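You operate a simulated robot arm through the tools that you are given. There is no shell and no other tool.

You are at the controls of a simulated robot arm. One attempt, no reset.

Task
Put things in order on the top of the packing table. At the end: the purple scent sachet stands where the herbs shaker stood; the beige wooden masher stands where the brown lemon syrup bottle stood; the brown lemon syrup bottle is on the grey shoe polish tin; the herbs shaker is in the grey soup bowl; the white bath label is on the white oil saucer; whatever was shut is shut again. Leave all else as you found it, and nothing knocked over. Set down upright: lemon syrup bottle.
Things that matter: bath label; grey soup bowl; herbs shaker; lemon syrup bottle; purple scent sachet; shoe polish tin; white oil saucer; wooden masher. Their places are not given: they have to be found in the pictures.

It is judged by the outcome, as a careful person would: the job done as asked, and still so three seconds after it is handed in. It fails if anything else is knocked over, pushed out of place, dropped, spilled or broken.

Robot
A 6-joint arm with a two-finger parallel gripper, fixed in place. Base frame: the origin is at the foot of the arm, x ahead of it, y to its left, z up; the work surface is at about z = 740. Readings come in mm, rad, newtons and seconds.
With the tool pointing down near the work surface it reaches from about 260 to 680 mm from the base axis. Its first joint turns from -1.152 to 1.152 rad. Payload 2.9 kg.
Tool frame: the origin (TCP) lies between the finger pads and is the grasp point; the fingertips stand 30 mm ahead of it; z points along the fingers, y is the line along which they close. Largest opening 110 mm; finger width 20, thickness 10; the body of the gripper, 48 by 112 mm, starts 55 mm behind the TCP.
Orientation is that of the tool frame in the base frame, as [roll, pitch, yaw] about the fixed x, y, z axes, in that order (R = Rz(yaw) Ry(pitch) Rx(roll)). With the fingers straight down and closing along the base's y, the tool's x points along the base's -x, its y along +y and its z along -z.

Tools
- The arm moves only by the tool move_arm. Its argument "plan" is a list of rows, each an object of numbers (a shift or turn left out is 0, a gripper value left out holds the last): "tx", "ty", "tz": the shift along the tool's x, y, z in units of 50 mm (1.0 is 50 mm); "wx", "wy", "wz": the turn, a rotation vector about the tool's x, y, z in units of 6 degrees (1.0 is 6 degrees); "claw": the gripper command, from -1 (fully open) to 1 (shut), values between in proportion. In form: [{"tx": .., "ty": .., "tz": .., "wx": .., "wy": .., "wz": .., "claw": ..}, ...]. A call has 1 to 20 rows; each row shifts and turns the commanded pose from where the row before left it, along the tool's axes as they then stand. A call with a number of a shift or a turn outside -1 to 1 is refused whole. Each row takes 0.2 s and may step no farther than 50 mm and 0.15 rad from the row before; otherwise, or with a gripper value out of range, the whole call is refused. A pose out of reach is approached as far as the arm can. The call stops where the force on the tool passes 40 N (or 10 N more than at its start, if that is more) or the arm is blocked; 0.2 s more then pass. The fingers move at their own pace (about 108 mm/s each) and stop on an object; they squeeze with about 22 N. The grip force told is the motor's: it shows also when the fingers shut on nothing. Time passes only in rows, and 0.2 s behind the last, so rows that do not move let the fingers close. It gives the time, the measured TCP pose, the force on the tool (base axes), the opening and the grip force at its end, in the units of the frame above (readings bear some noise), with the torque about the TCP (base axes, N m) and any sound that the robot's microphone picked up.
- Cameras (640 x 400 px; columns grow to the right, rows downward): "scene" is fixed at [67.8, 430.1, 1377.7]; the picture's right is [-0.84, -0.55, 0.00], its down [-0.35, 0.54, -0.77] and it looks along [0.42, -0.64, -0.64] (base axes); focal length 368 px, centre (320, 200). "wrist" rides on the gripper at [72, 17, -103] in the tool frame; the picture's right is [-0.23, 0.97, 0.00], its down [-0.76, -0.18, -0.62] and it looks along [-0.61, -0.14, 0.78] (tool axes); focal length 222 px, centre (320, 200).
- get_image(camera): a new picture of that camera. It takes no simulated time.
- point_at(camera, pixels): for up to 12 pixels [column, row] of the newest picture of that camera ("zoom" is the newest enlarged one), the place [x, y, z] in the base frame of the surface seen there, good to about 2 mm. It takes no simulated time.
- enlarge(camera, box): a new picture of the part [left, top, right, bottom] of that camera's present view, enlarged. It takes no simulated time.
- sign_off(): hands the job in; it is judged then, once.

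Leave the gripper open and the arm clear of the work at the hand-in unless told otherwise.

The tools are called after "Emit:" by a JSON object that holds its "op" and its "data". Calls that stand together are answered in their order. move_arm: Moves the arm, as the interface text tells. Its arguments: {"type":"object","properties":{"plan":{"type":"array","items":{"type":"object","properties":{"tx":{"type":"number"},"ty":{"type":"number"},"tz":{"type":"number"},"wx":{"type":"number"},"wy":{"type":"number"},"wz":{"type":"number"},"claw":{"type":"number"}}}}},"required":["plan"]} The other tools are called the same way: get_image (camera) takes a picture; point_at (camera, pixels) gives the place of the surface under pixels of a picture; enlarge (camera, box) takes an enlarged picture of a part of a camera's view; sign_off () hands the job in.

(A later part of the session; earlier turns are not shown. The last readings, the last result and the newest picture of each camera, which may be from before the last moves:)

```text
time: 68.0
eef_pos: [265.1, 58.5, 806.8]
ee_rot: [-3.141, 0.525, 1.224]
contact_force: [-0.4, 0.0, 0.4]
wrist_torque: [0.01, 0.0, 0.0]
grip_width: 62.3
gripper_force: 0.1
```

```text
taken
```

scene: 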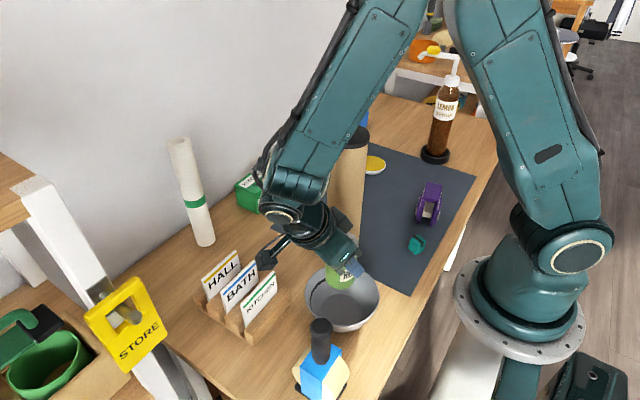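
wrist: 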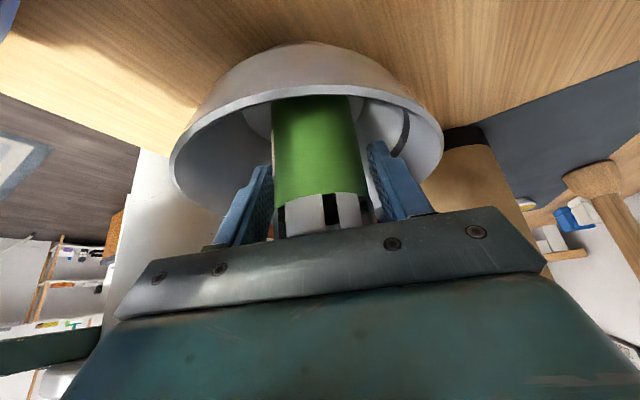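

The shaker stands freely in the bowl. I'll retreat along the tool axis.

Emit:
{"op": "move_arm", "data": {"plan": [{"tz": -0.3}, {"tz": -0.5}, {"tz": -0.8}, {"tz": -0.9}, {"tz": -0.5}, {}]}}

Emit:
{"op": "get_image", "data": {"camera": "wrist"}}

Emit:
{"op": "get_image", "data": {"camera": "scene"}}

```text
time: 69.4
eef_pos: [289.1, 130.7, 939.0]
ee_rot: [-3.141, 0.524, 1.226]
contact_force: [0.7, -0.4, 0.5]
wrist_torque: [-0.03, 0.02, -0.03]
grip_width: 62.2
gripper_force: 0.1
```

```text
taken
```

wrist: 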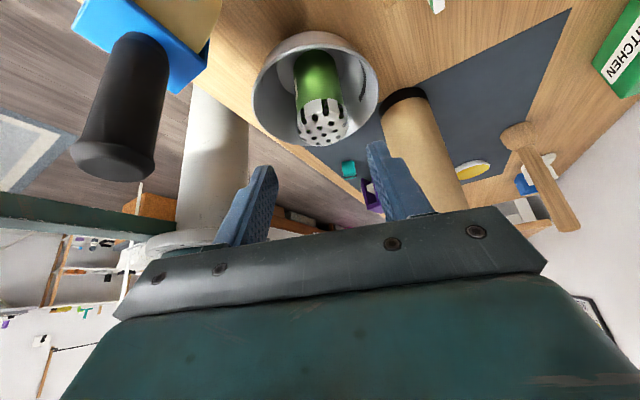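

```text
taken
```

scene: 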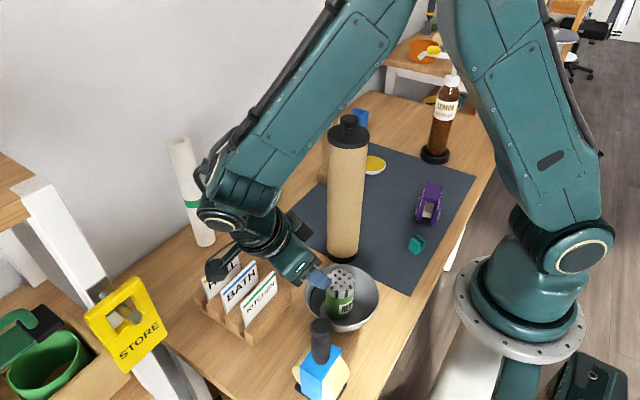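

The shaker is in the bowl. Next is the bath label. Before moving the camera toward +y, I'll measure the obstacles on that side (STORE tag, white post) and the label holder.

Emit:
{"op": "point_at", "data": {"camera": "scene", "pixels": [[125, 330], [120, 290], [85, 250], [145, 370], [20, 190], [235, 280], [258, 295], [222, 265], [210, 290], [270, 310], [275, 300]]}}

Emit:
{"op": "enlarge", "data": {"camera": "scene", "box": [180, 230, 310, 350]}}

```text
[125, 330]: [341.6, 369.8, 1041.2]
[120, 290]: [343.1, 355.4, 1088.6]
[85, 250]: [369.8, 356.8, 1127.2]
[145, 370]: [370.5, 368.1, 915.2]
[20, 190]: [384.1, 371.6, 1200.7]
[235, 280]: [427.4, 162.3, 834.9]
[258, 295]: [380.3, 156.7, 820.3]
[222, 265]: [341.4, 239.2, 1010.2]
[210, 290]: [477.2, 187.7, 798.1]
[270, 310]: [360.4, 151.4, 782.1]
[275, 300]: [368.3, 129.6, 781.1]
```

```text
3.33 times, centred on (245, 290) of scene
```

zoom: 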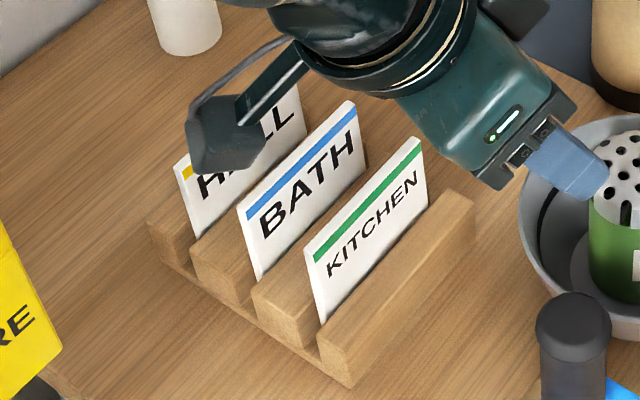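

I'll measure the BATH card corners and the holder's wood in the enlarged view.

Emit:
{"op": "point_at", "data": {"camera": "zoom", "pixels": [[240, 213], [350, 106], [258, 275], [362, 165], [300, 165], [310, 200], [290, 240], [225, 270], [250, 250], [330, 240], [420, 145], [310, 250]]}}

```text
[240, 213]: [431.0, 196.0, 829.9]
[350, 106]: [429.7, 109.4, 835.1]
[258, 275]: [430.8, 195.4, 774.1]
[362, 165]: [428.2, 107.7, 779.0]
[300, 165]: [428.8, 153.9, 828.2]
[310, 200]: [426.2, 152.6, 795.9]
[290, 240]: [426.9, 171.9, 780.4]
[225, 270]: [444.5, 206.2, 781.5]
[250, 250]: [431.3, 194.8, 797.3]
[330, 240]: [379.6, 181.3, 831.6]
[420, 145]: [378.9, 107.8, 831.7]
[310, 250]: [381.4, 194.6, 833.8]
```

The BATH card stands at x≈429, y 108–196, top z≈835. I'll move the sachet first, because the wrist would pass over it when laying the label. I'll untilt, rise to z≈1130 and turn to azimuth -80°.

Emit:
{"op": "move_arm", "data": {"plan": [{"tz": -0.5}, {"tz": -0.5}, {"wy": 1}, {"wy": 1}, {"wy": 1}, {"wy": 1}, {"wy": 1}, {"tz": -0.9}, {"tz": -0.9}, {"tz": -0.9}, {"wz": -1}, {"wz": -1}, {"wz": -1}, {"wz": -1}, {"wz": -1}, {}, {}]}}

Emit:
{"op": "get_image", "data": {"camera": "wrist"}}

Emit:
{"op": "get_image", "data": {"camera": "scene"}}

```text
time: 73.0
eef_pos: [298.9, 152.7, 1114.5]
ee_rot: [-3.141, 0.001, 1.747]
contact_force: [-0.2, -0.1, -0.1]
wrist_torque: [0.0, -0.01, 0.01]
grip_width: 62.0
gripper_force: 0.1
```

```text
taken
```

wrist: 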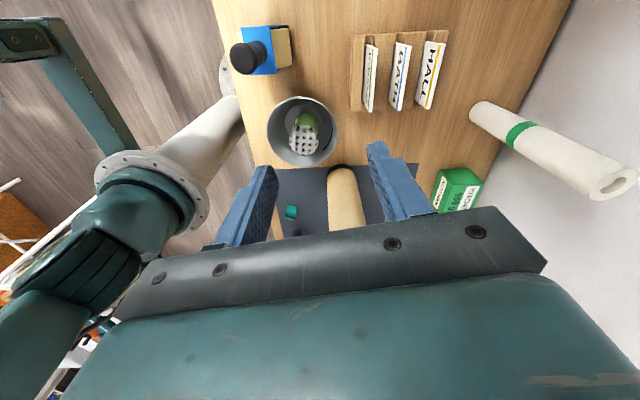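

```text
taken
```

scene: 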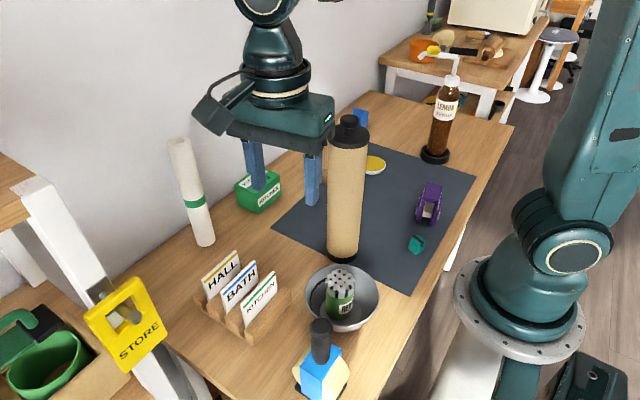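

This view shows the label holder from above, so I'll measure the cards' top edges here for later.

Emit:
{"op": "enlarge", "data": {"camera": "wrist", "box": [340, 20, 460, 120]}}

Emit:
{"op": "point_at", "data": {"camera": "zoom", "pixels": [[290, 340], [325, 125], [300, 240], [345, 130], [308, 343], [460, 330], [150, 330], [180, 340], [120, 280], [225, 300], [380, 300]]}}

```text
4.00 times, centred on (400, 70) of wrist
```

zoom: 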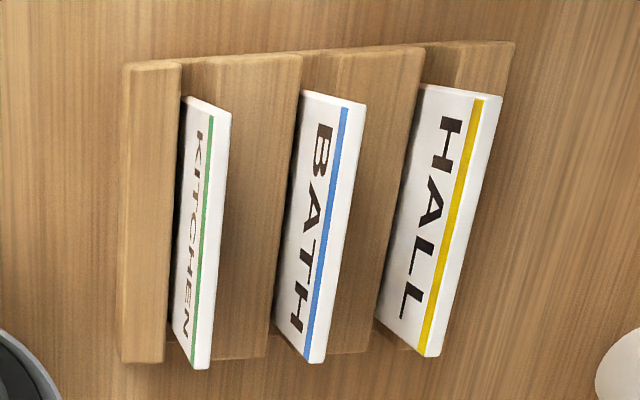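

```text
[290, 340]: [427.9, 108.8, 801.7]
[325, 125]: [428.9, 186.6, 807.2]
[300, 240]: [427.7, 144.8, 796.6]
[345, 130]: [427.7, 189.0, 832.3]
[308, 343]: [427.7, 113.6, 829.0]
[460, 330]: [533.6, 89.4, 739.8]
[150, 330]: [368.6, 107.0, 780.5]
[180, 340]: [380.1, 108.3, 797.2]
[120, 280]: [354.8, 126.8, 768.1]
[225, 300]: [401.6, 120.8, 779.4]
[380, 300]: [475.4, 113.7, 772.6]
```

Now I cross over to the sachet side, rising first to z≈1160 to pass above the cylinder (top 1085).

Emit:
{"op": "move_arm", "data": {"plan": [{"tz": -0.95}, {"tx": -0.825, "ty": -0.177}, {"tx": -0.825, "ty": -0.177}, {"tx": -0.825, "ty": -0.177}, {"tx": -0.825, "ty": -0.177}, {"tx": -0.825, "ty": -0.177}, {"tx": -0.825, "ty": -0.177}, {}, {}]}}

Emit:
{"op": "get_image", "data": {"camera": "wrist"}}

```text
time: 75.0
eef_pos: [289.9, -100.6, 1162.8]
ee_rot: [3.14, 0.001, 1.747]
contact_force: [0.2, -0.2, 1.0]
wrist_torque: [-0.01, -0.01, 0.02]
grip_width: 62.0
gripper_force: 0.2
```

```text
taken
```

wrist: 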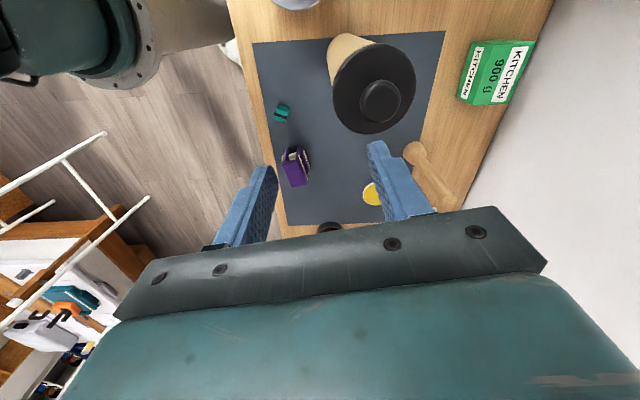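

The sachet is at (295,165) in the picture. I'll get closer for a better look at its shape.

Emit:
{"op": "move_arm", "data": {"plan": [{"tx": -0.207, "ty": -0.265, "tz": 0.61}, {"tx": -0.207, "ty": -0.265, "tz": 0.61}, {"tx": -0.207, "ty": -0.265, "tz": 0.61}, {"tx": -0.207, "ty": -0.265, "tz": 0.61}, {}, {}]}}

Emit:
{"op": "get_image", "data": {"camera": "wrist"}}

Emit:
{"op": "enlarge", "data": {"camera": "wrist", "box": [260, 80, 400, 220]}}

```text
time: 76.4
eef_pos: [243.2, -151.0, 1041.1]
ee_rot: [3.141, -0.001, 1.748]
contact_force: [-0.6, 0.0, -0.5]
wrist_torque: [-0.02, 0.02, -0.03]
grip_width: 62.0
gripper_force: 0.0
```

```text
taken
```

wrist: 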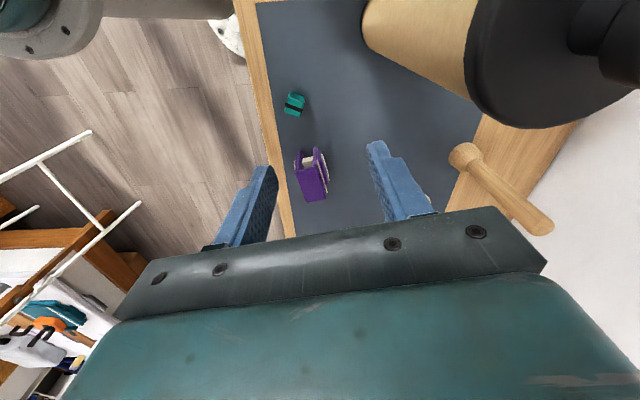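

```text
2.86 times, centred on (330, 150) of wrist
```

zoom: 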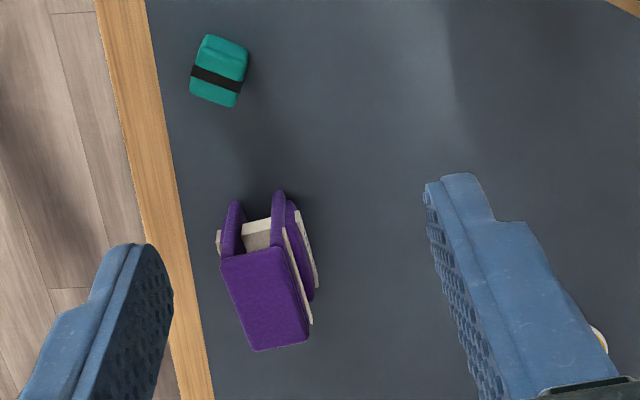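

Emit:
{"op": "enlarge", "data": {"camera": "wrist", "box": [285, 135, 345, 210]}}

Emit:
{"op": "point_at", "data": {"camera": "zoom", "pixels": [[170, 220], [300, 200], [280, 330], [170, 320], [235, 260], [170, 110], [250, 100], [290, 150], [340, 240], [330, 130], [150, 150], [215, 130]]}}

```text
5.33 times, centred on (315, 172) of wrist
```

zoom: 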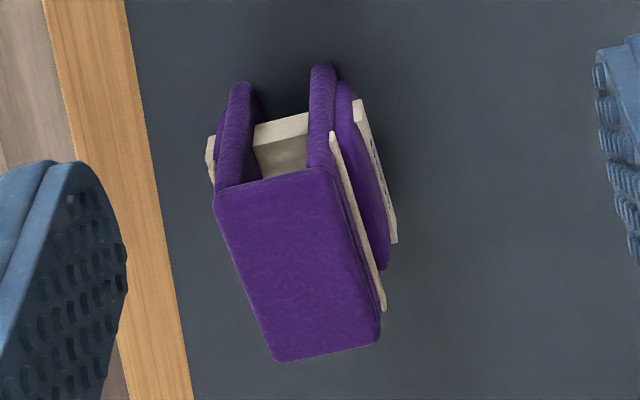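

```text
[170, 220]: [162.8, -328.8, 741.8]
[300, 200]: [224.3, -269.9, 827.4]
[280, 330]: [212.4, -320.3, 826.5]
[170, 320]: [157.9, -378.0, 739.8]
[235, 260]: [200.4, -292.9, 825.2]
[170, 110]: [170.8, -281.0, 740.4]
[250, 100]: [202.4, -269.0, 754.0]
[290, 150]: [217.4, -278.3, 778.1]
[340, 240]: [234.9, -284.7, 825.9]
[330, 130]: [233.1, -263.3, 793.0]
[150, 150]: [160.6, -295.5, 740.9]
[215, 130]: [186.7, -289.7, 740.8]
```

The sachet's top slab center is at (221,-297.5), long axis along (-0.22,0.98), short axis matching azimuth -80°. I'll check the heights of its side flaps.

Emit:
{"op": "point_at", "data": {"camera": "zoom", "pixels": [[350, 110], [365, 180], [380, 245], [362, 120], [385, 200], [392, 235], [345, 190], [375, 280], [208, 155], [222, 120], [240, 90], [320, 70]]}}

Emit:
{"op": "enlarge", "data": {"camera": "scene", "box": [408, 175, 448, 230]}}

```text
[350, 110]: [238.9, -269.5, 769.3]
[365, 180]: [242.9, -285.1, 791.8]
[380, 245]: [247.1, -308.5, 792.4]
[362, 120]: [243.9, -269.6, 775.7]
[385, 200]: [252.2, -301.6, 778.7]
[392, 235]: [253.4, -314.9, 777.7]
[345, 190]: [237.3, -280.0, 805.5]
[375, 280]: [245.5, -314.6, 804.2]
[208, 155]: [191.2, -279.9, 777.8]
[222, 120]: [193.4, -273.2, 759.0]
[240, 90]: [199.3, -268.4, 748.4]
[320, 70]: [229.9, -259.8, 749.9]
```

```text
7.27 times, centred on (428, 202) of scene
```

zoom: 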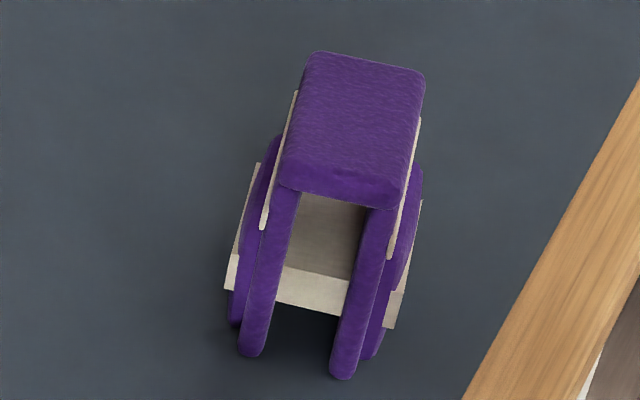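

The clean slab sides lie above z≈805 and the outer flaps lower. I'll grip the slab's short sides with a 20° tilt. First I move above the sachet with the tool down, open to 75 mm, then tilt.

Emit:
{"op": "move_arm", "data": {"plan": [{"tx": -0.7015, "ty": -0.238, "tz": 0.305, "claw": -0.364}, {"tx": -0.7015, "ty": -0.238, "tz": 0.305}, {"tx": -0.7015, "ty": -0.238, "tz": 0.305}, {"tx": -0.7015, "ty": -0.238, "tz": 0.305}, {"wy": -0.833}, {"wy": -0.833}, {"wy": -0.833}, {"wy": -0.833}, {}, {}]}}

Emit:
{"op": "get_image", "data": {"camera": "wrist"}}

Emit:
{"op": "get_image", "data": {"camera": "scene"}}

```text
time: 78.6
eef_pos: [222.9, -296.0, 980.1]
ee_rot: [-3.141, 0.349, 1.747]
contact_force: [0.0, -0.1, 0.0]
wrist_torque: [-0.02, 0.01, -0.01]
grip_width: 75.1
gripper_force: 0.2
```

```text
taken
```

wrist: 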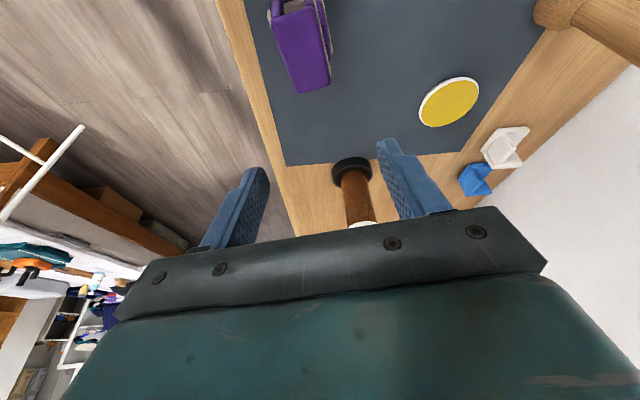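

```text
taken
```

scene: 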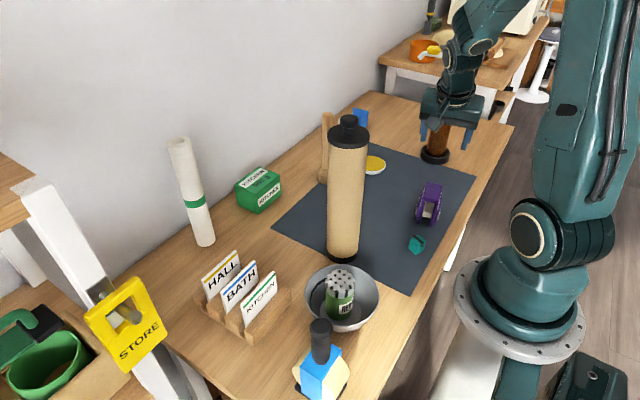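

I'll recheck the slab's corners from this pose.

Emit:
{"op": "enlarge", "data": {"camera": "wrist", "box": [250, 0, 350, 110]}}

Emit:
{"op": "point_at", "data": {"camera": "zoom", "pixels": [[165, 80], [265, 50], [290, 260], [215, 300], [225, 180], [180, 130], [280, 140], [200, 250], [285, 220]]}}

```text
3.64 times, centred on (300, 55) of wrist
```

zoom: 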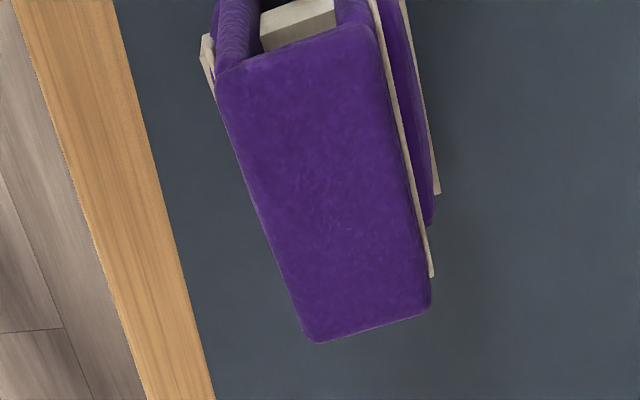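

```text
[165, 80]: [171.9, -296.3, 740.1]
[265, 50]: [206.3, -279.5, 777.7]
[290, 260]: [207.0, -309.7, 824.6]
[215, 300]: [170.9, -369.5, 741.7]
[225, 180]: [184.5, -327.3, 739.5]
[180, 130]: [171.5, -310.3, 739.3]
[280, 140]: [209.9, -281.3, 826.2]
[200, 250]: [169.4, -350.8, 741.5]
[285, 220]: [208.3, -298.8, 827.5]
```

Emit:
{"op": "point_at", "data": {"camera": "zoom", "pixels": [[226, 85], [368, 36], [422, 300], [316, 333], [325, 190], [265, 200], [392, 160]]}}

```text
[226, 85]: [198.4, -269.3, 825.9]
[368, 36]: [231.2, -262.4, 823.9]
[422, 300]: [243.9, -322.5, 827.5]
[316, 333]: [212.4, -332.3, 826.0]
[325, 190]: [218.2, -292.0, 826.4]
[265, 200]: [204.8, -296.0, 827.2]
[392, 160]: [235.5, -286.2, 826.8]
```

The slab center is (221.5,-296.6), nicely under the TCP. I'll descend straight down to z≈832.

Emit:
{"op": "move_arm", "data": {"plan": [{"tx": 0.205, "ty": -0.03, "tz": 0.564}, {"tx": 0.205, "tz": 0.564}, {"tx": 0.205, "tz": 0.564}, {"tx": 0.205, "tz": 0.564}, {"tx": 0.123, "tz": 0.338}, {"tx": 0.068, "tz": 0.188}, {}, {}]}}

Emit:
{"op": "get_image", "data": {"camera": "wrist"}}

Emit:
{"op": "enlarge", "data": {"camera": "scene", "box": [380, 100, 500, 260]}}

```text
time: 80.4
eef_pos: [220.2, -296.7, 831.3]
ee_rot: [3.141, 0.349, 1.745]
contact_force: [0.5, 0.0, 0.2]
wrist_torque: [-0.04, 0.0, 0.05]
grip_width: 74.9
gripper_force: 0.0
```

```text
taken
```

wrist: 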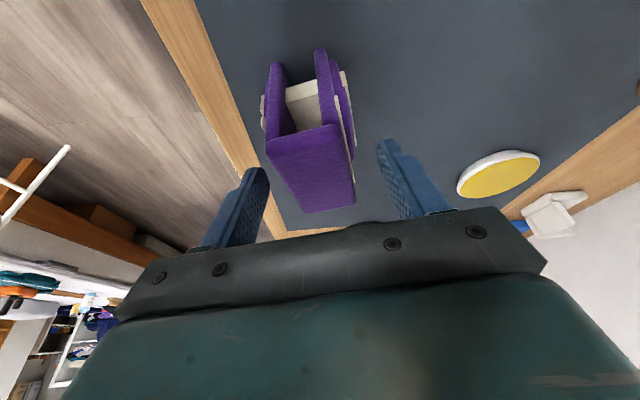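

```text
2.50 times, centred on (440, 180) of scene
```

zoom: 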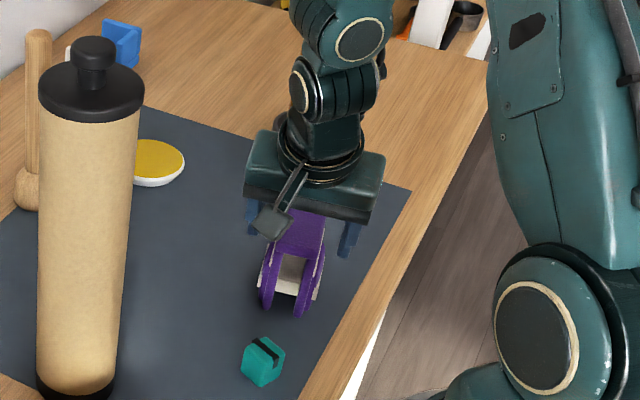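

The slab is between the fingers. I'll close.

Emit:
{"op": "move_arm", "data": {"plan": [{"claw": 0.1}, {"claw": 1}, {}, {}]}}

Emit:
{"op": "get_image", "data": {"camera": "wrist"}}

```text
time: 81.4
eef_pos: [220.6, -296.9, 832.5]
ee_rot: [3.141, 0.35, 1.748]
contact_force: [0.7, 0.2, 0.5]
wrist_torque: [-0.02, -0.03, -0.02]
grip_width: 39.9
gripper_force: 22.2
```

```text
taken
```

wrist: 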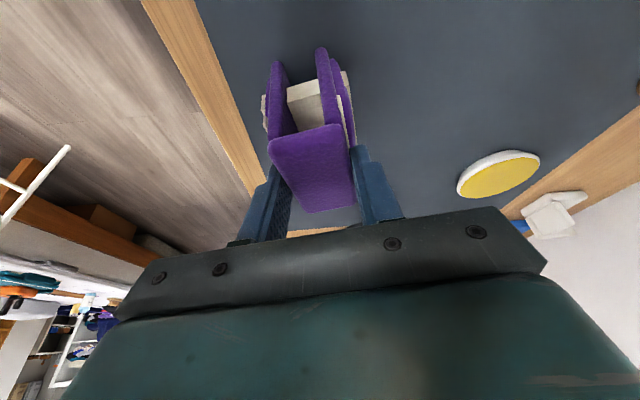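

It is gripped at 39.9 mm. I'll lift slowly 25 mm and look whether it comes up as one piece.

Emit:
{"op": "move_arm", "data": {"plan": [{"tx": -0.034, "tz": -0.094}, {"tx": -0.034, "tz": -0.094}, {"tx": -0.068, "tz": -0.188}, {"tx": -0.034, "tz": -0.094}, {}, {}]}}

Emit:
{"op": "get_image", "data": {"camera": "wrist"}}

Emit:
{"op": "enlarge", "data": {"camera": "scene", "box": [390, 130, 480, 250]}}

```text
time: 82.8
eef_pos: [222.0, -295.0, 857.3]
ee_rot: [-3.141, 0.351, 1.748]
contact_force: [-0.1, -0.3, -0.3]
wrist_torque: [0.01, 0.02, -0.02]
grip_width: 39.4
gripper_force: 22.3
```

```text
taken
```

wrist: 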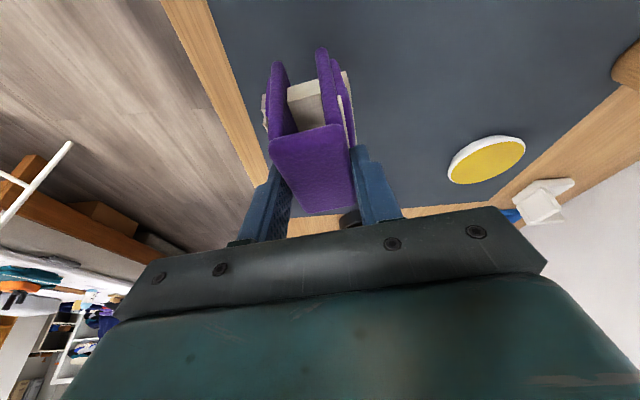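

```text
3.33 times, centred on (435, 190) of scene
```

zoom: 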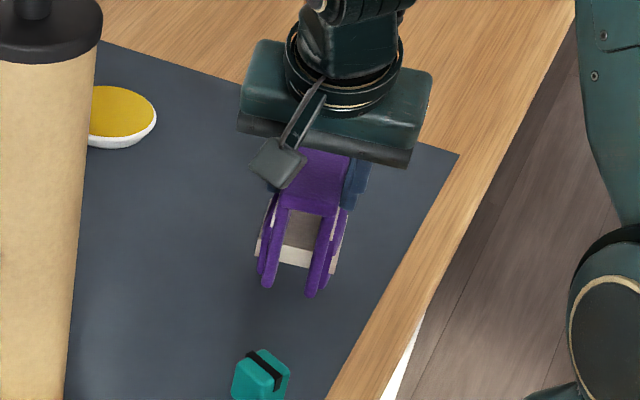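

The sachet came up as one light piece. I'll raise it to z≈930, carry it between the cylinder and the masher to (430,-200), then turn to azimuth -100°.

Emit:
{"op": "move_arm", "data": {"plan": [{"tx": -0.25, "tz": -0.686}, {"tx": -0.25, "tz": -0.686}, {"tx": 0.179, "ty": 0.738, "tz": -0.065}, {"tx": 0.179, "ty": 0.738, "tz": -0.065}, {"tx": 0.179, "ty": 0.738, "tz": -0.065}, {"tx": 0.179, "ty": 0.738, "tz": -0.065}, {"tx": 0.179, "ty": 0.738, "tz": -0.065}, {"tx": 0.179, "ty": 0.738, "tz": -0.065}, {"wx": 0.285, "wz": 0.783}, {"wx": 0.285, "wz": 0.783}, {"wx": 0.285, "wz": 0.783}, {"wx": 0.285, "wz": 0.783}, {}, {}]}}

Emit:
{"op": "get_image", "data": {"camera": "wrist"}}

Emit:
{"op": "get_image", "data": {"camera": "scene"}}

```text
time: 85.8
eef_pos: [430.2, -200.4, 929.3]
ee_rot: [-3.14, 0.348, 1.397]
contact_force: [0.0, -0.5, 0.3]
wrist_torque: [-0.01, 0.04, 0.01]
grip_width: 39.5
gripper_force: 22.1
```

```text
taken
```

wrist: 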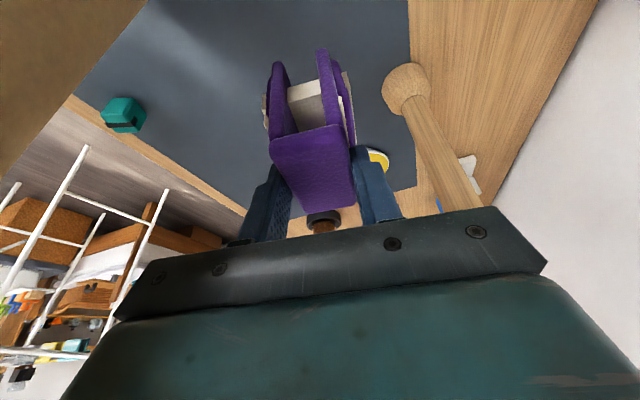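

```text
taken
```

scene: 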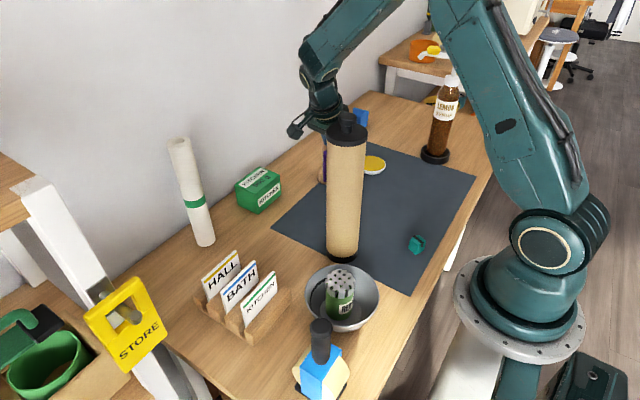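

Clear so far. I'll carry the sachet around the cylinder to above the old shaker spot (461,-59.5).

Emit:
{"op": "move_arm", "data": {"plan": [{"tx": 0.543, "ty": 0.203, "tz": -0.197}, {"tx": 0.543, "ty": 0.203, "tz": -0.197}, {"tx": 0.543, "ty": 0.203, "tz": -0.197}, {"tx": 0.5375, "ty": -0.2425, "tz": -0.1955}, {"tx": 0.5375, "ty": -0.2425, "tz": -0.1955}, {}, {}]}}

Emit:
{"op": "get_image", "data": {"camera": "wrist"}}

Emit:
{"op": "get_image", "data": {"camera": "scene"}}

```text
time: 87.4
eef_pos: [460.5, -60.8, 928.6]
ee_rot: [3.141, 0.349, 1.399]
contact_force: [0.4, 0.9, -0.9]
wrist_torque: [-0.02, 0.02, -0.03]
grip_width: 39.3
gripper_force: 21.4
```

```text
taken
```

wrist: 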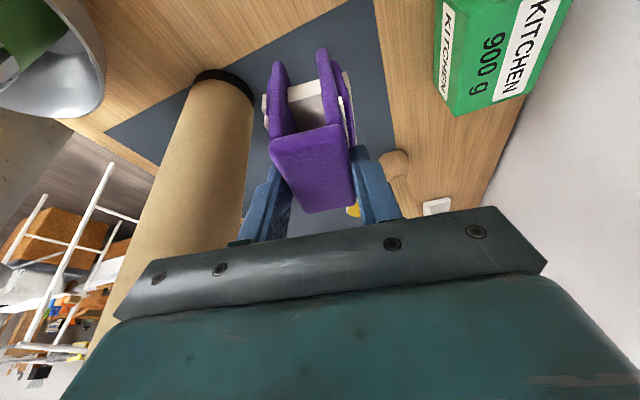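

```text
taken
```

scene: 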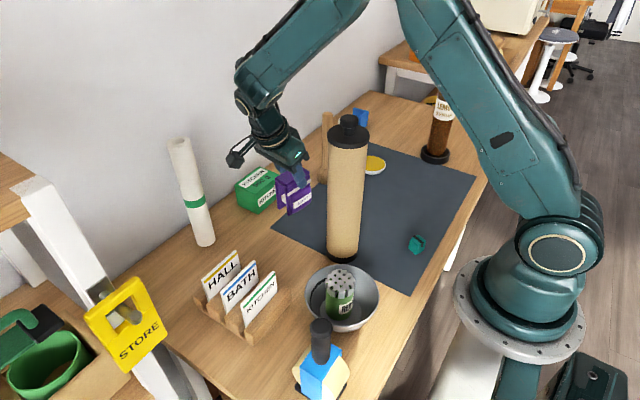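

It is above the spot. I'll descend 86 mm.

Emit:
{"op": "move_arm", "data": {"plan": [{"tx": 0.171, "tz": 0.47}, {"tx": 0.171, "tz": 0.47}, {"tx": 0.137, "tz": 0.376}, {"tx": 0.068, "tz": 0.188}, {"tx": 0.041, "tz": 0.113}, {}, {}]}}

Emit:
{"op": "get_image", "data": {"camera": "wrist"}}

Emit:
{"op": "enlarge", "data": {"camera": "scene", "box": [220, 120, 380, 270]}}

```text
time: 89.0
eef_pos: [460.6, -59.7, 842.3]
ee_rot: [-3.141, 0.349, 1.398]
contact_force: [-0.9, -0.2, -0.1]
wrist_torque: [0.0, -0.04, -0.02]
grip_width: 39.5
gripper_force: 22.0
```

```text
taken
```

wrist: 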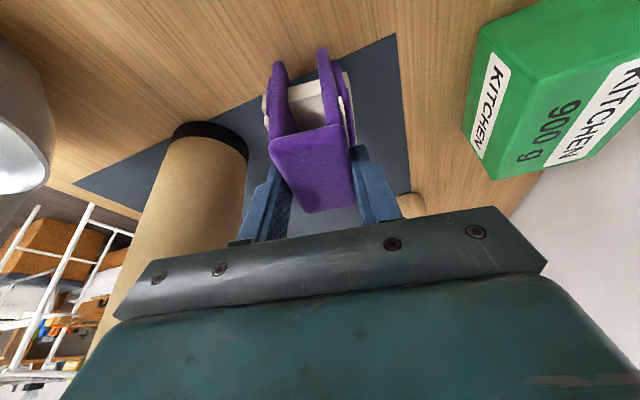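

```text
2.67 times, centred on (300, 195) of scene
```

zoom: 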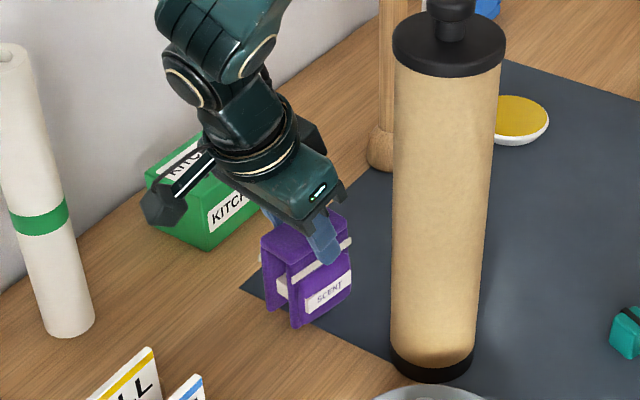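

The sachet's side label reads "SCENT", so it's the right object. I'll lower the last 10 mm slowly.

Emit:
{"op": "move_arm", "data": {"plan": [{"tx": 0.0205, "tz": 0.0564}, {"tx": 0.0205, "tz": 0.0564}, {"tx": 0.0068, "tz": 0.0188}, {}, {}]}}

```text
time: 90.2
eef_pos: [460.7, -61.5, 836.1]
ee_rot: [-3.142, 0.348, 1.398]
contact_force: [-0.1, 0.6, -0.6]
wrist_torque: [-0.03, 0.01, -0.02]
grip_width: 39.6
gripper_force: 22.2
```

Emit:
{"op": "move_arm", "data": {"plan": [{"tx": 0.0068, "tz": 0.0188}, {"tx": 0.0068, "tz": 0.0188}, {}, {}]}}

```text
time: 91.2
eef_pos: [460.1, -59.4, 834.8]
ee_rot: [3.141, 0.349, 1.396]
contact_force: [0.1, -0.2, -0.4]
wrist_torque: [-0.03, 0.0, 0.0]
grip_width: 39.4
gripper_force: 22.0
```

Emit:
{"op": "move_arm", "data": {"plan": [{"tx": 0.0068, "tz": 0.0188}, {"tx": 0.0068, "tz": 0.0188}, {}, {}]}}

```text
time: 92.2
eef_pos: [460.3, -60.9, 832.8]
ee_rot: [-3.141, 0.35, 1.397]
contact_force: [0.4, 0.3, -0.5]
wrist_torque: [0.0, -0.03, 0.0]
grip_width: 39.2
gripper_force: 21.3
```

Emit:
{"op": "move_arm", "data": {"plan": [{"tx": 0.0068, "tz": 0.0188}, {}, {}]}}

Emit:
{"op": "enlarge", "data": {"camera": "scene", "box": [260, 160, 340, 260]}}

```text
time: 93.0
eef_pos: [460.9, -59.6, 831.1]
ee_rot: [3.141, 0.349, 1.398]
contact_force: [-1.1, 0.4, 2.2]
wrist_torque: [-0.01, 0.04, 0.02]
grip_width: 39.5
gripper_force: 22.0
```

```text
4.00 times, centred on (300, 210) of scene
```

zoom: 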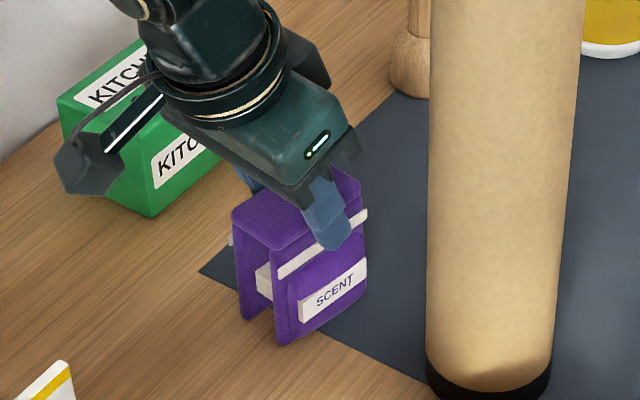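

It touched down (+2.2 N). I'll open the fingers to about 72 mm.

Emit:
{"op": "move_arm", "data": {"plan": [{"claw": 0.1}, {"claw": -0.31}, {}, {}]}}

Emit:
{"op": "get_image", "data": {"camera": "wrist"}}

```text
time: 94.0
eef_pos: [461.5, -60.6, 832.4]
ee_rot: [-3.14, 0.351, 1.398]
contact_force: [-0.7, -0.7, 0.2]
wrist_torque: [0.03, -0.02, -0.01]
grip_width: 71.9
gripper_force: 0.1
```

```text
taken
```

wrist: 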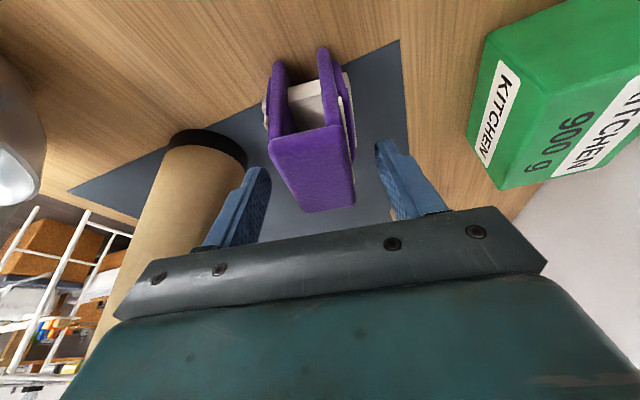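

It is released and standing. I'll retreat along the tool axis, up and toward +y.

Emit:
{"op": "move_arm", "data": {"plan": [{"tz": -0.3}, {"tz": -0.6}, {"tz": -0.9}, {"tz": -0.9}, {}, {}]}}

Emit:
{"op": "get_image", "data": {"camera": "wrist"}}

Emit:
{"op": "get_image", "data": {"camera": "scene"}}

```text
time: 95.4
eef_pos: [468.9, -16.1, 956.9]
ee_rot: [-3.141, 0.348, 1.397]
contact_force: [0.4, 0.2, -0.4]
wrist_torque: [0.01, 0.01, 0.02]
grip_width: 72.2
gripper_force: 0.1
```

```text
taken
```

wrist: 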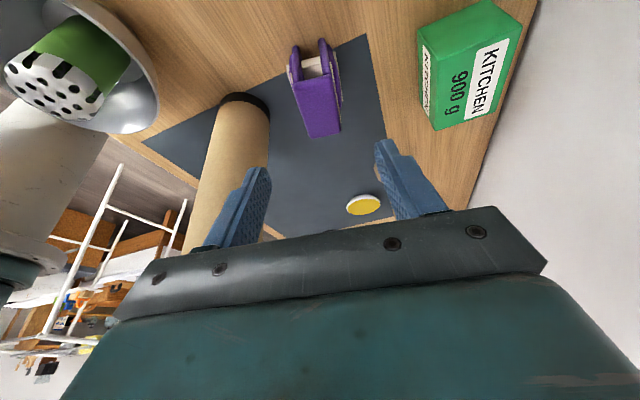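

```text
taken
```

scene: 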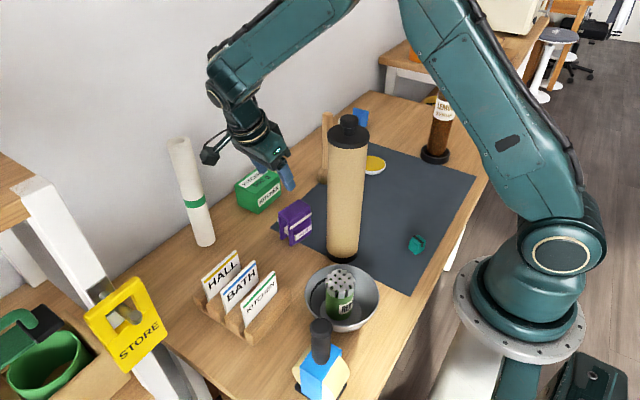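

I'll verify the sachet's position.

Emit:
{"op": "point_at", "data": {"camera": "wrist", "pixels": [[294, 84], [328, 76], [338, 130], [311, 137], [318, 107], [297, 50], [323, 43]]}}

Emit:
{"op": "enlarge", "data": {"camera": "wrist", "box": [270, 20, 370, 150]}}

```text
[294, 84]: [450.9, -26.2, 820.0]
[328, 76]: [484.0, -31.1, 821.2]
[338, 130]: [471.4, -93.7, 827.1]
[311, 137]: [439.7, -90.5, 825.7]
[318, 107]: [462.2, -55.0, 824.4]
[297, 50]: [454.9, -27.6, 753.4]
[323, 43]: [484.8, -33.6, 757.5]
```

```text
3.08 times, centred on (320, 85) of wrist
```

zoom: 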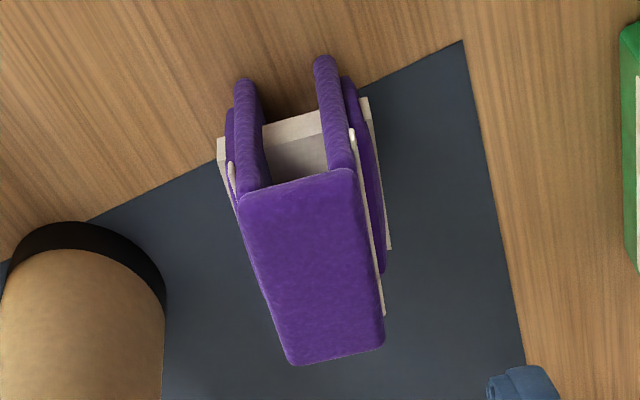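

The sachet is centered at (461.5,-60.4), on the shaker's old spot. Now the label: I untilt, turn to azimuth -90°, narrow the fingers to about 32 mm and move above the BATH card at (430,152).

Emit:
{"op": "move_arm", "data": {"plan": [{"wy": 0.833}, {"wy": 0.833}, {"wy": 0.833}, {"wy": 0.833}, {"wz": -0.833, "claw": 0.418}, {"wz": -0.833}, {"tx": 0.84, "ty": -0.195, "tz": 0.135}, {"tx": 0.84, "ty": -0.195, "tz": 0.135}, {"tx": 0.84, "ty": -0.195, "tz": 0.135}, {"tx": 0.84, "ty": -0.195, "tz": 0.135}, {}, {}]}}

Emit:
{"op": "get_image", "data": {"camera": "wrist"}}

Emit:
{"op": "get_image", "data": {"camera": "scene"}}

```text
time: 98.0
eef_pos: [430.0, 153.4, 929.5]
ee_rot: [3.141, 0.001, 1.573]
contact_force: [-0.3, 1.1, 0.4]
wrist_torque: [-0.02, -0.03, 0.01]
grip_width: 31.9
gripper_force: 0.2
```

```text
taken
```

wrist: 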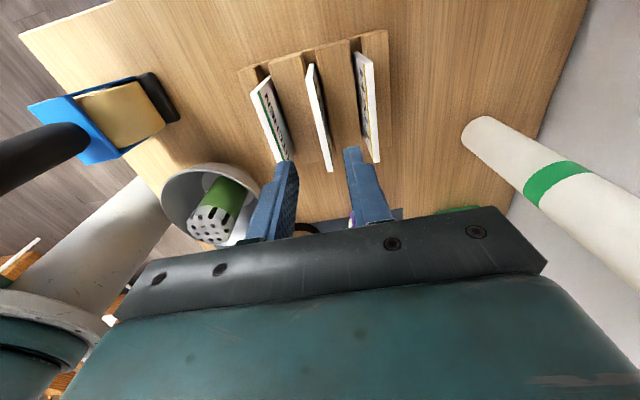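

```text
taken
```

scene: 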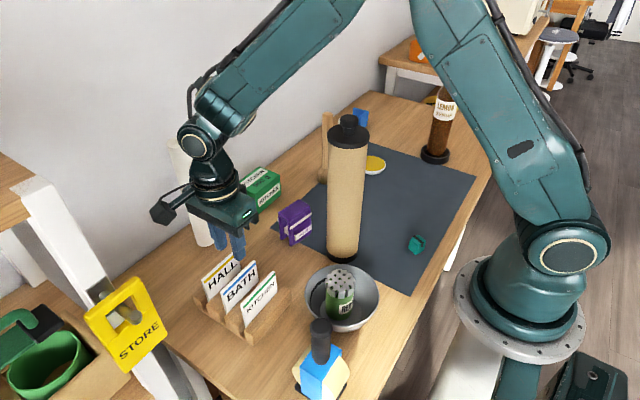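

I'll measure the BATH card's top edge from this close view.

Emit:
{"op": "enlarge", "data": {"camera": "wrist", "box": [240, 40, 400, 180]}}

Emit:
{"op": "point_at", "data": {"camera": "zoom", "pixels": [[298, 130], [305, 160], [318, 220], [335, 300], [350, 370], [330, 220], [345, 290], [290, 110], [320, 150], [250, 200], [385, 200]]}}

```text
2.86 times, centred on (320, 110) of wrist
```

zoom: 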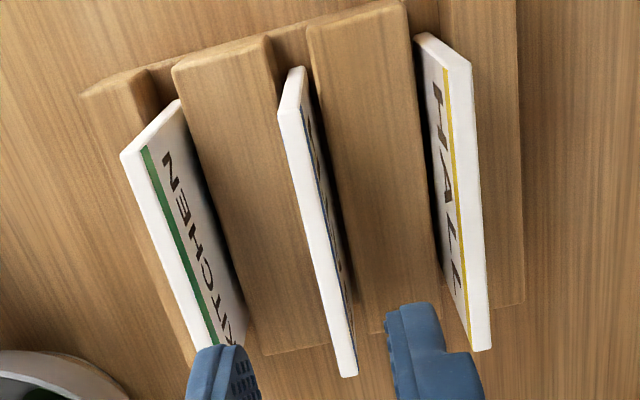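

```text
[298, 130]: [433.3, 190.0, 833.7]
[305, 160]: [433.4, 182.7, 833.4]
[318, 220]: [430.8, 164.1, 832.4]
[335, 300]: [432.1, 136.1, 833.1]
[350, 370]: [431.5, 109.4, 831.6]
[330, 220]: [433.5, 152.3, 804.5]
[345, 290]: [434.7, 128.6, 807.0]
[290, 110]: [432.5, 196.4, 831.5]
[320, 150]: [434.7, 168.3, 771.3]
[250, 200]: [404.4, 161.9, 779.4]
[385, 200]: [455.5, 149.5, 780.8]
```

The BATH card's center plane is at x≈431.3, top z≈833, y 109–196; the holder's wood top is z≈781. I'll descend to z≈818.

Emit:
{"op": "move_arm", "data": {"plan": [{"tz": 0.6, "ty": 0.025}, {"tz": 0.6}, {"tz": 0.5}, {"tz": 0.35}, {"tz": 0.18}, {}, {}]}}

Emit:
{"op": "get_image", "data": {"camera": "wrist"}}

Emit:
{"op": "enlarge", "data": {"camera": "scene", "box": [160, 200, 310, 350]}}

```text
time: 99.6
eef_pos: [430.2, 153.6, 819.5]
ee_rot: [3.14, 0.0, 1.571]
contact_force: [-0.9, -0.4, -0.5]
wrist_torque: [0.02, 0.0, -0.03]
grip_width: 32.1
gripper_force: 0.0
```

```text
taken
```

wrist: 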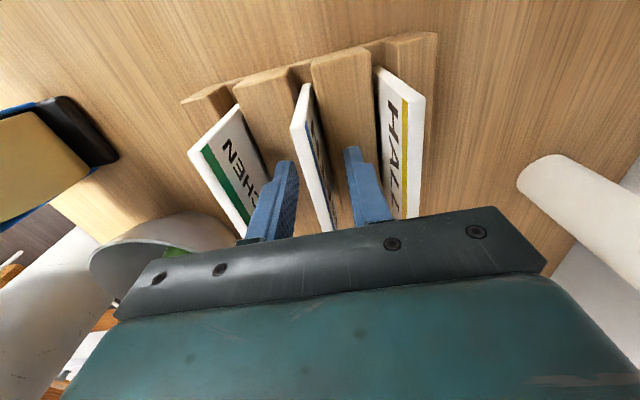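

```text
2.67 times, centred on (235, 275) of scene
```

zoom: 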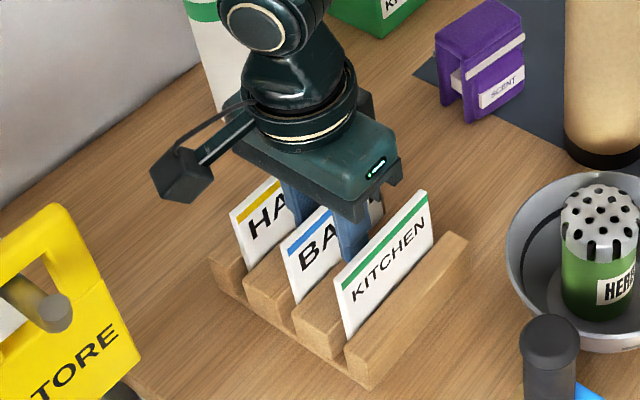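

The card lies between the fingers. I'll nudge +1 mm and close.

Emit:
{"op": "move_arm", "data": {"plan": [{"ty": 0.02}, {"claw": 0.7}, {"claw": 1}, {}, {}]}}

```text
time: 100.8
eef_pos: [432.2, 152.8, 819.8]
ee_rot: [-3.14, -0.001, 1.573]
contact_force: [-0.3, 0.2, 0.7]
wrist_torque: [0.0, 0.03, 0.01]
grip_width: 6.2
gripper_force: 22.1
```

Gripped at 6.2 mm with almost no side force. I'll lift slowly.

Emit:
{"op": "move_arm", "data": {"plan": [{"tz": -0.1}, {"tz": -0.15}, {"tz": -0.3}, {"tz": -0.4}, {}, {}]}}

Emit:
{"op": "get_image", "data": {"camera": "wrist"}}

Emit:
{"op": "enlarge", "data": {"camera": "scene", "box": [160, 180, 310, 350]}}

```text
time: 102.2
eef_pos: [431.5, 153.7, 868.0]
ee_rot: [-3.141, 0.0, 1.573]
contact_force: [0.3, -0.6, 0.2]
wrist_torque: [0.03, -0.01, 0.01]
grip_width: 6.1
gripper_force: 22.0
```

```text
taken
```

wrist: 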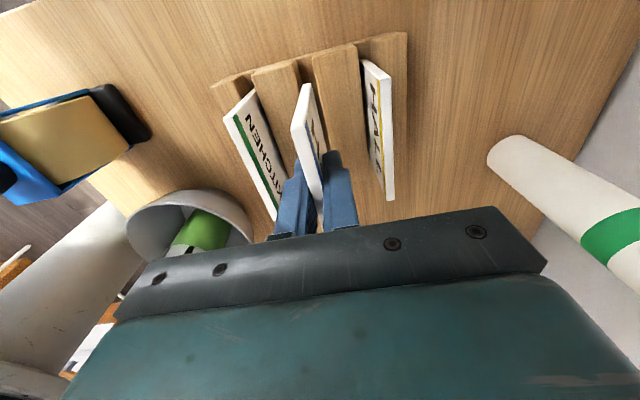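

```text
2.35 times, centred on (235, 265) of scene
```

zoom: 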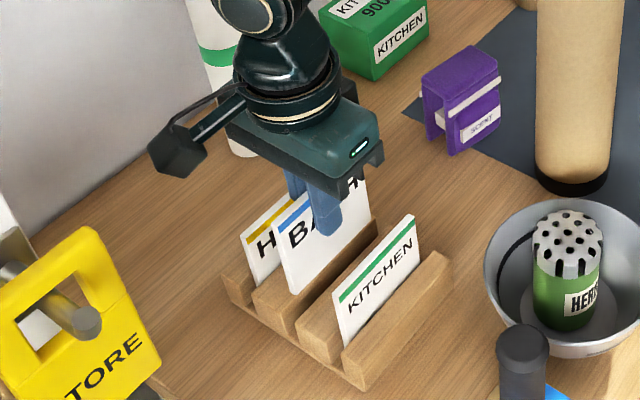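

The card is coming out. I'll lift another 60 mm and measure its bottom edge.

Emit:
{"op": "move_arm", "data": {"plan": [{"tz": -0.6}, {"tz": -0.6}, {}, {}]}}

Emit:
{"op": "enlarge", "data": {"camera": "scene", "box": [160, 160, 310, 330]}}

```text
time: 103.2
eef_pos: [431.3, 153.2, 928.5]
ee_rot: [-3.141, 0.001, 1.573]
contact_force: [0.0, 0.7, -0.9]
wrist_torque: [0.03, 0.0, 0.02]
grip_width: 6.1
gripper_force: 22.2
```

```text
2.35 times, centred on (235, 245) of scene
```

zoom: 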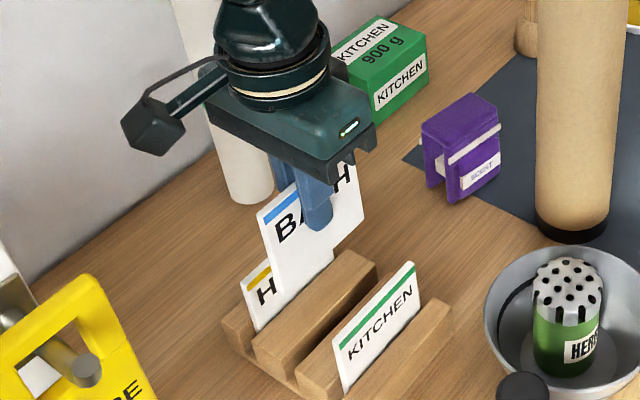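

Emit:
{"op": "point_at", "data": {"camera": "zoom", "pixels": [[260, 216], [276, 296], [333, 248], [364, 213], [354, 158], [290, 270], [270, 290]]}}

```text
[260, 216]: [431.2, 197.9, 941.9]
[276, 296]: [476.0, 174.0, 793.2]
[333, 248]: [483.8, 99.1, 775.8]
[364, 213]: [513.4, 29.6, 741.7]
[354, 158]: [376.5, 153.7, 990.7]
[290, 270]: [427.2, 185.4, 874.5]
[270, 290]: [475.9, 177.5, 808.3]
```

Emit:
{"op": "enlarge", "data": {"camera": "scene", "box": [210, 225, 270, 295]}}

```text
5.71 times, centred on (240, 260) of scene
```

zoom: 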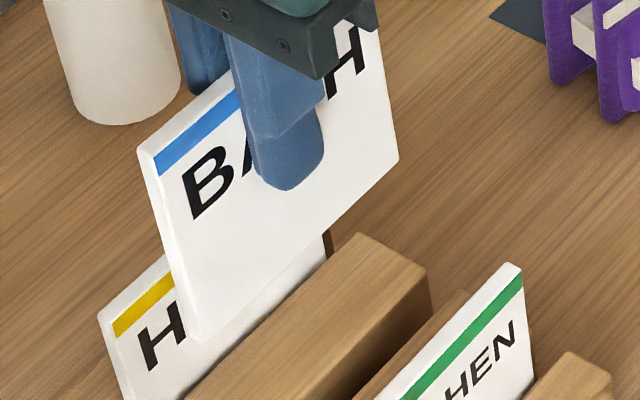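

Emit:
{"op": "point_at", "data": {"camera": "zoom", "pixels": [[195, 335], [205, 330], [225, 315], [300, 250], [390, 165], [395, 158], [145, 152], [150, 160]]}}

```text
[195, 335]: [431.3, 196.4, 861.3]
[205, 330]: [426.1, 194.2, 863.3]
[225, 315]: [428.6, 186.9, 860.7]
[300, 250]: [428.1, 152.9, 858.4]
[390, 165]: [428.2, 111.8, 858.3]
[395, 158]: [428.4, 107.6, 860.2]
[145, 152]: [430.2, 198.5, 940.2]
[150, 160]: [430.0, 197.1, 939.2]
```

The card is about 85 mm tall and 88 mm wide, and the fingers overlap it by 43 mm, which is too much for laying it flat: it would stay lying on the lower finger. I'll lower it back into its slot and re-grip only the top edge. First I lower to just above the slot.

Emit:
{"op": "move_arm", "data": {"plan": [{"tz": 0.5}, {"tz": 0.5}, {"tz": 0.3}, {}, {}]}}

Emit:
{"op": "enlarge", "data": {"camera": "scene", "box": [180, 220, 290, 340]}}

Emit:
{"op": "enlarge", "data": {"camera": "wrist", "box": [210, 20, 420, 200]}}

```text
time: 104.4
eef_pos: [431.3, 153.6, 863.6]
ee_rot: [3.14, 0.0, 1.573]
contact_force: [-0.1, 0.2, 0.1]
wrist_torque: [0.01, -0.01, 0.05]
grip_width: 6.0
gripper_force: 21.6
```

```text
3.33 times, centred on (235, 280) of scene
```

zoom: 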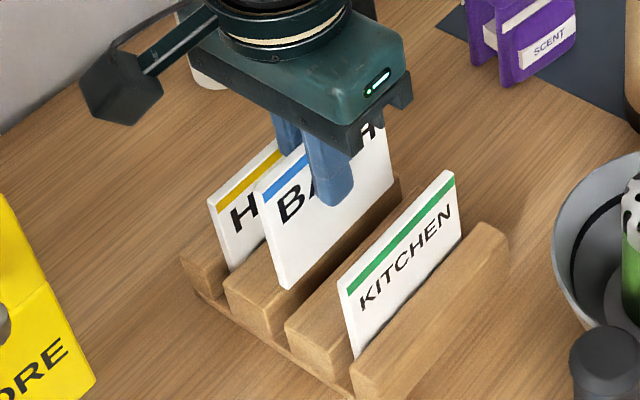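

```text
2.22 times, centred on (315, 110) of wrist
```

zoom: 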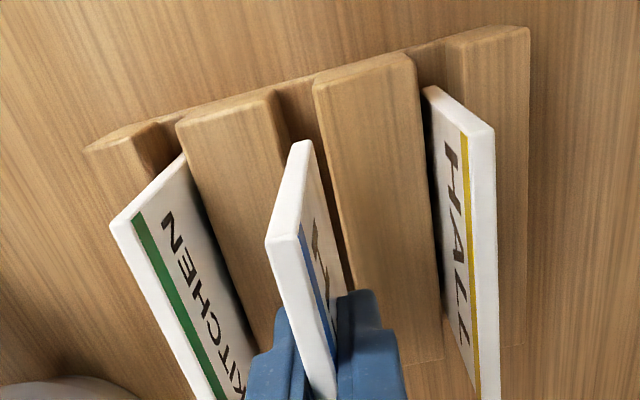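

The card is lined up over its slot. I'll lower it in slowly.

Emit:
{"op": "move_arm", "data": {"plan": [{"tz": 0.2}, {"tz": 0.2}, {"tz": 0.2}, {"tz": 0.15}, {"tz": 0.06}, {}, {}]}}

```text
time: 106.0
eef_pos: [431.0, 153.5, 822.0]
ee_rot: [3.141, 0.0, 1.572]
contact_force: [0.5, -0.5, 0.6]
wrist_torque: [0.0, 0.01, -0.02]
grip_width: 6.1
gripper_force: 22.2
```

Emit:
{"op": "move_arm", "data": {"plan": [{"tz": 0.02}, {"tz": 0.02}, {}, {}]}}

```text
time: 107.0
eef_pos: [431.0, 152.6, 820.3]
ee_rot: [-3.141, 0.0, 1.575]
contact_force: [-0.8, -0.4, 5.2]
wrist_torque: [-0.09, 0.08, 0.0]
grip_width: 6.4
gripper_force: 22.1
```

It touches the slot's bottom (+5 N). I'll open to 26 mm, rise 26 mm and look.

Emit:
{"op": "move_arm", "data": {"plan": [{"claw": 0.7}, {"claw": 0.52}, {}, {"tz": -0.2}, {"tz": -0.32}, {}, {}]}}

Emit:
{"op": "get_image", "data": {"camera": "wrist"}}

Emit:
{"op": "enlarge", "data": {"camera": "scene", "box": [180, 220, 290, 340]}}

```text
time: 108.6
eef_pos: [431.0, 152.8, 845.7]
ee_rot: [3.141, -0.001, 1.572]
contact_force: [-0.1, 0.4, -0.4]
wrist_torque: [0.0, 0.0, -0.01]
grip_width: 26.3
gripper_force: 0.1
```

```text
taken
```

wrist: 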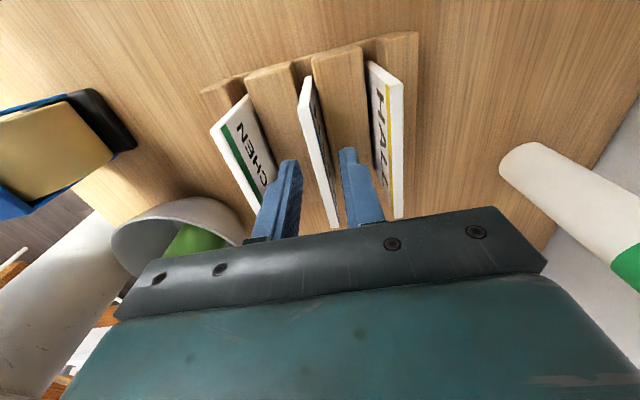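

```text
3.33 times, centred on (235, 280) of scene
```

zoom: 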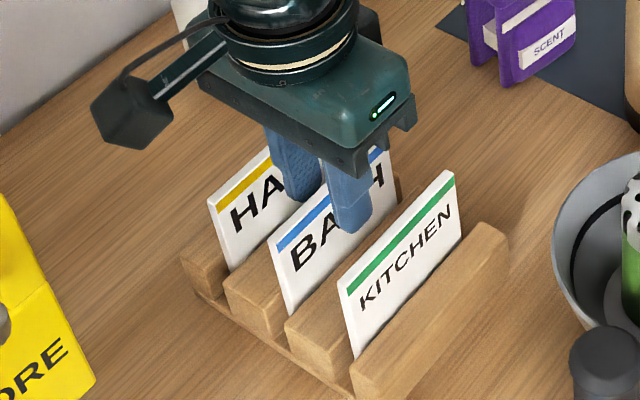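

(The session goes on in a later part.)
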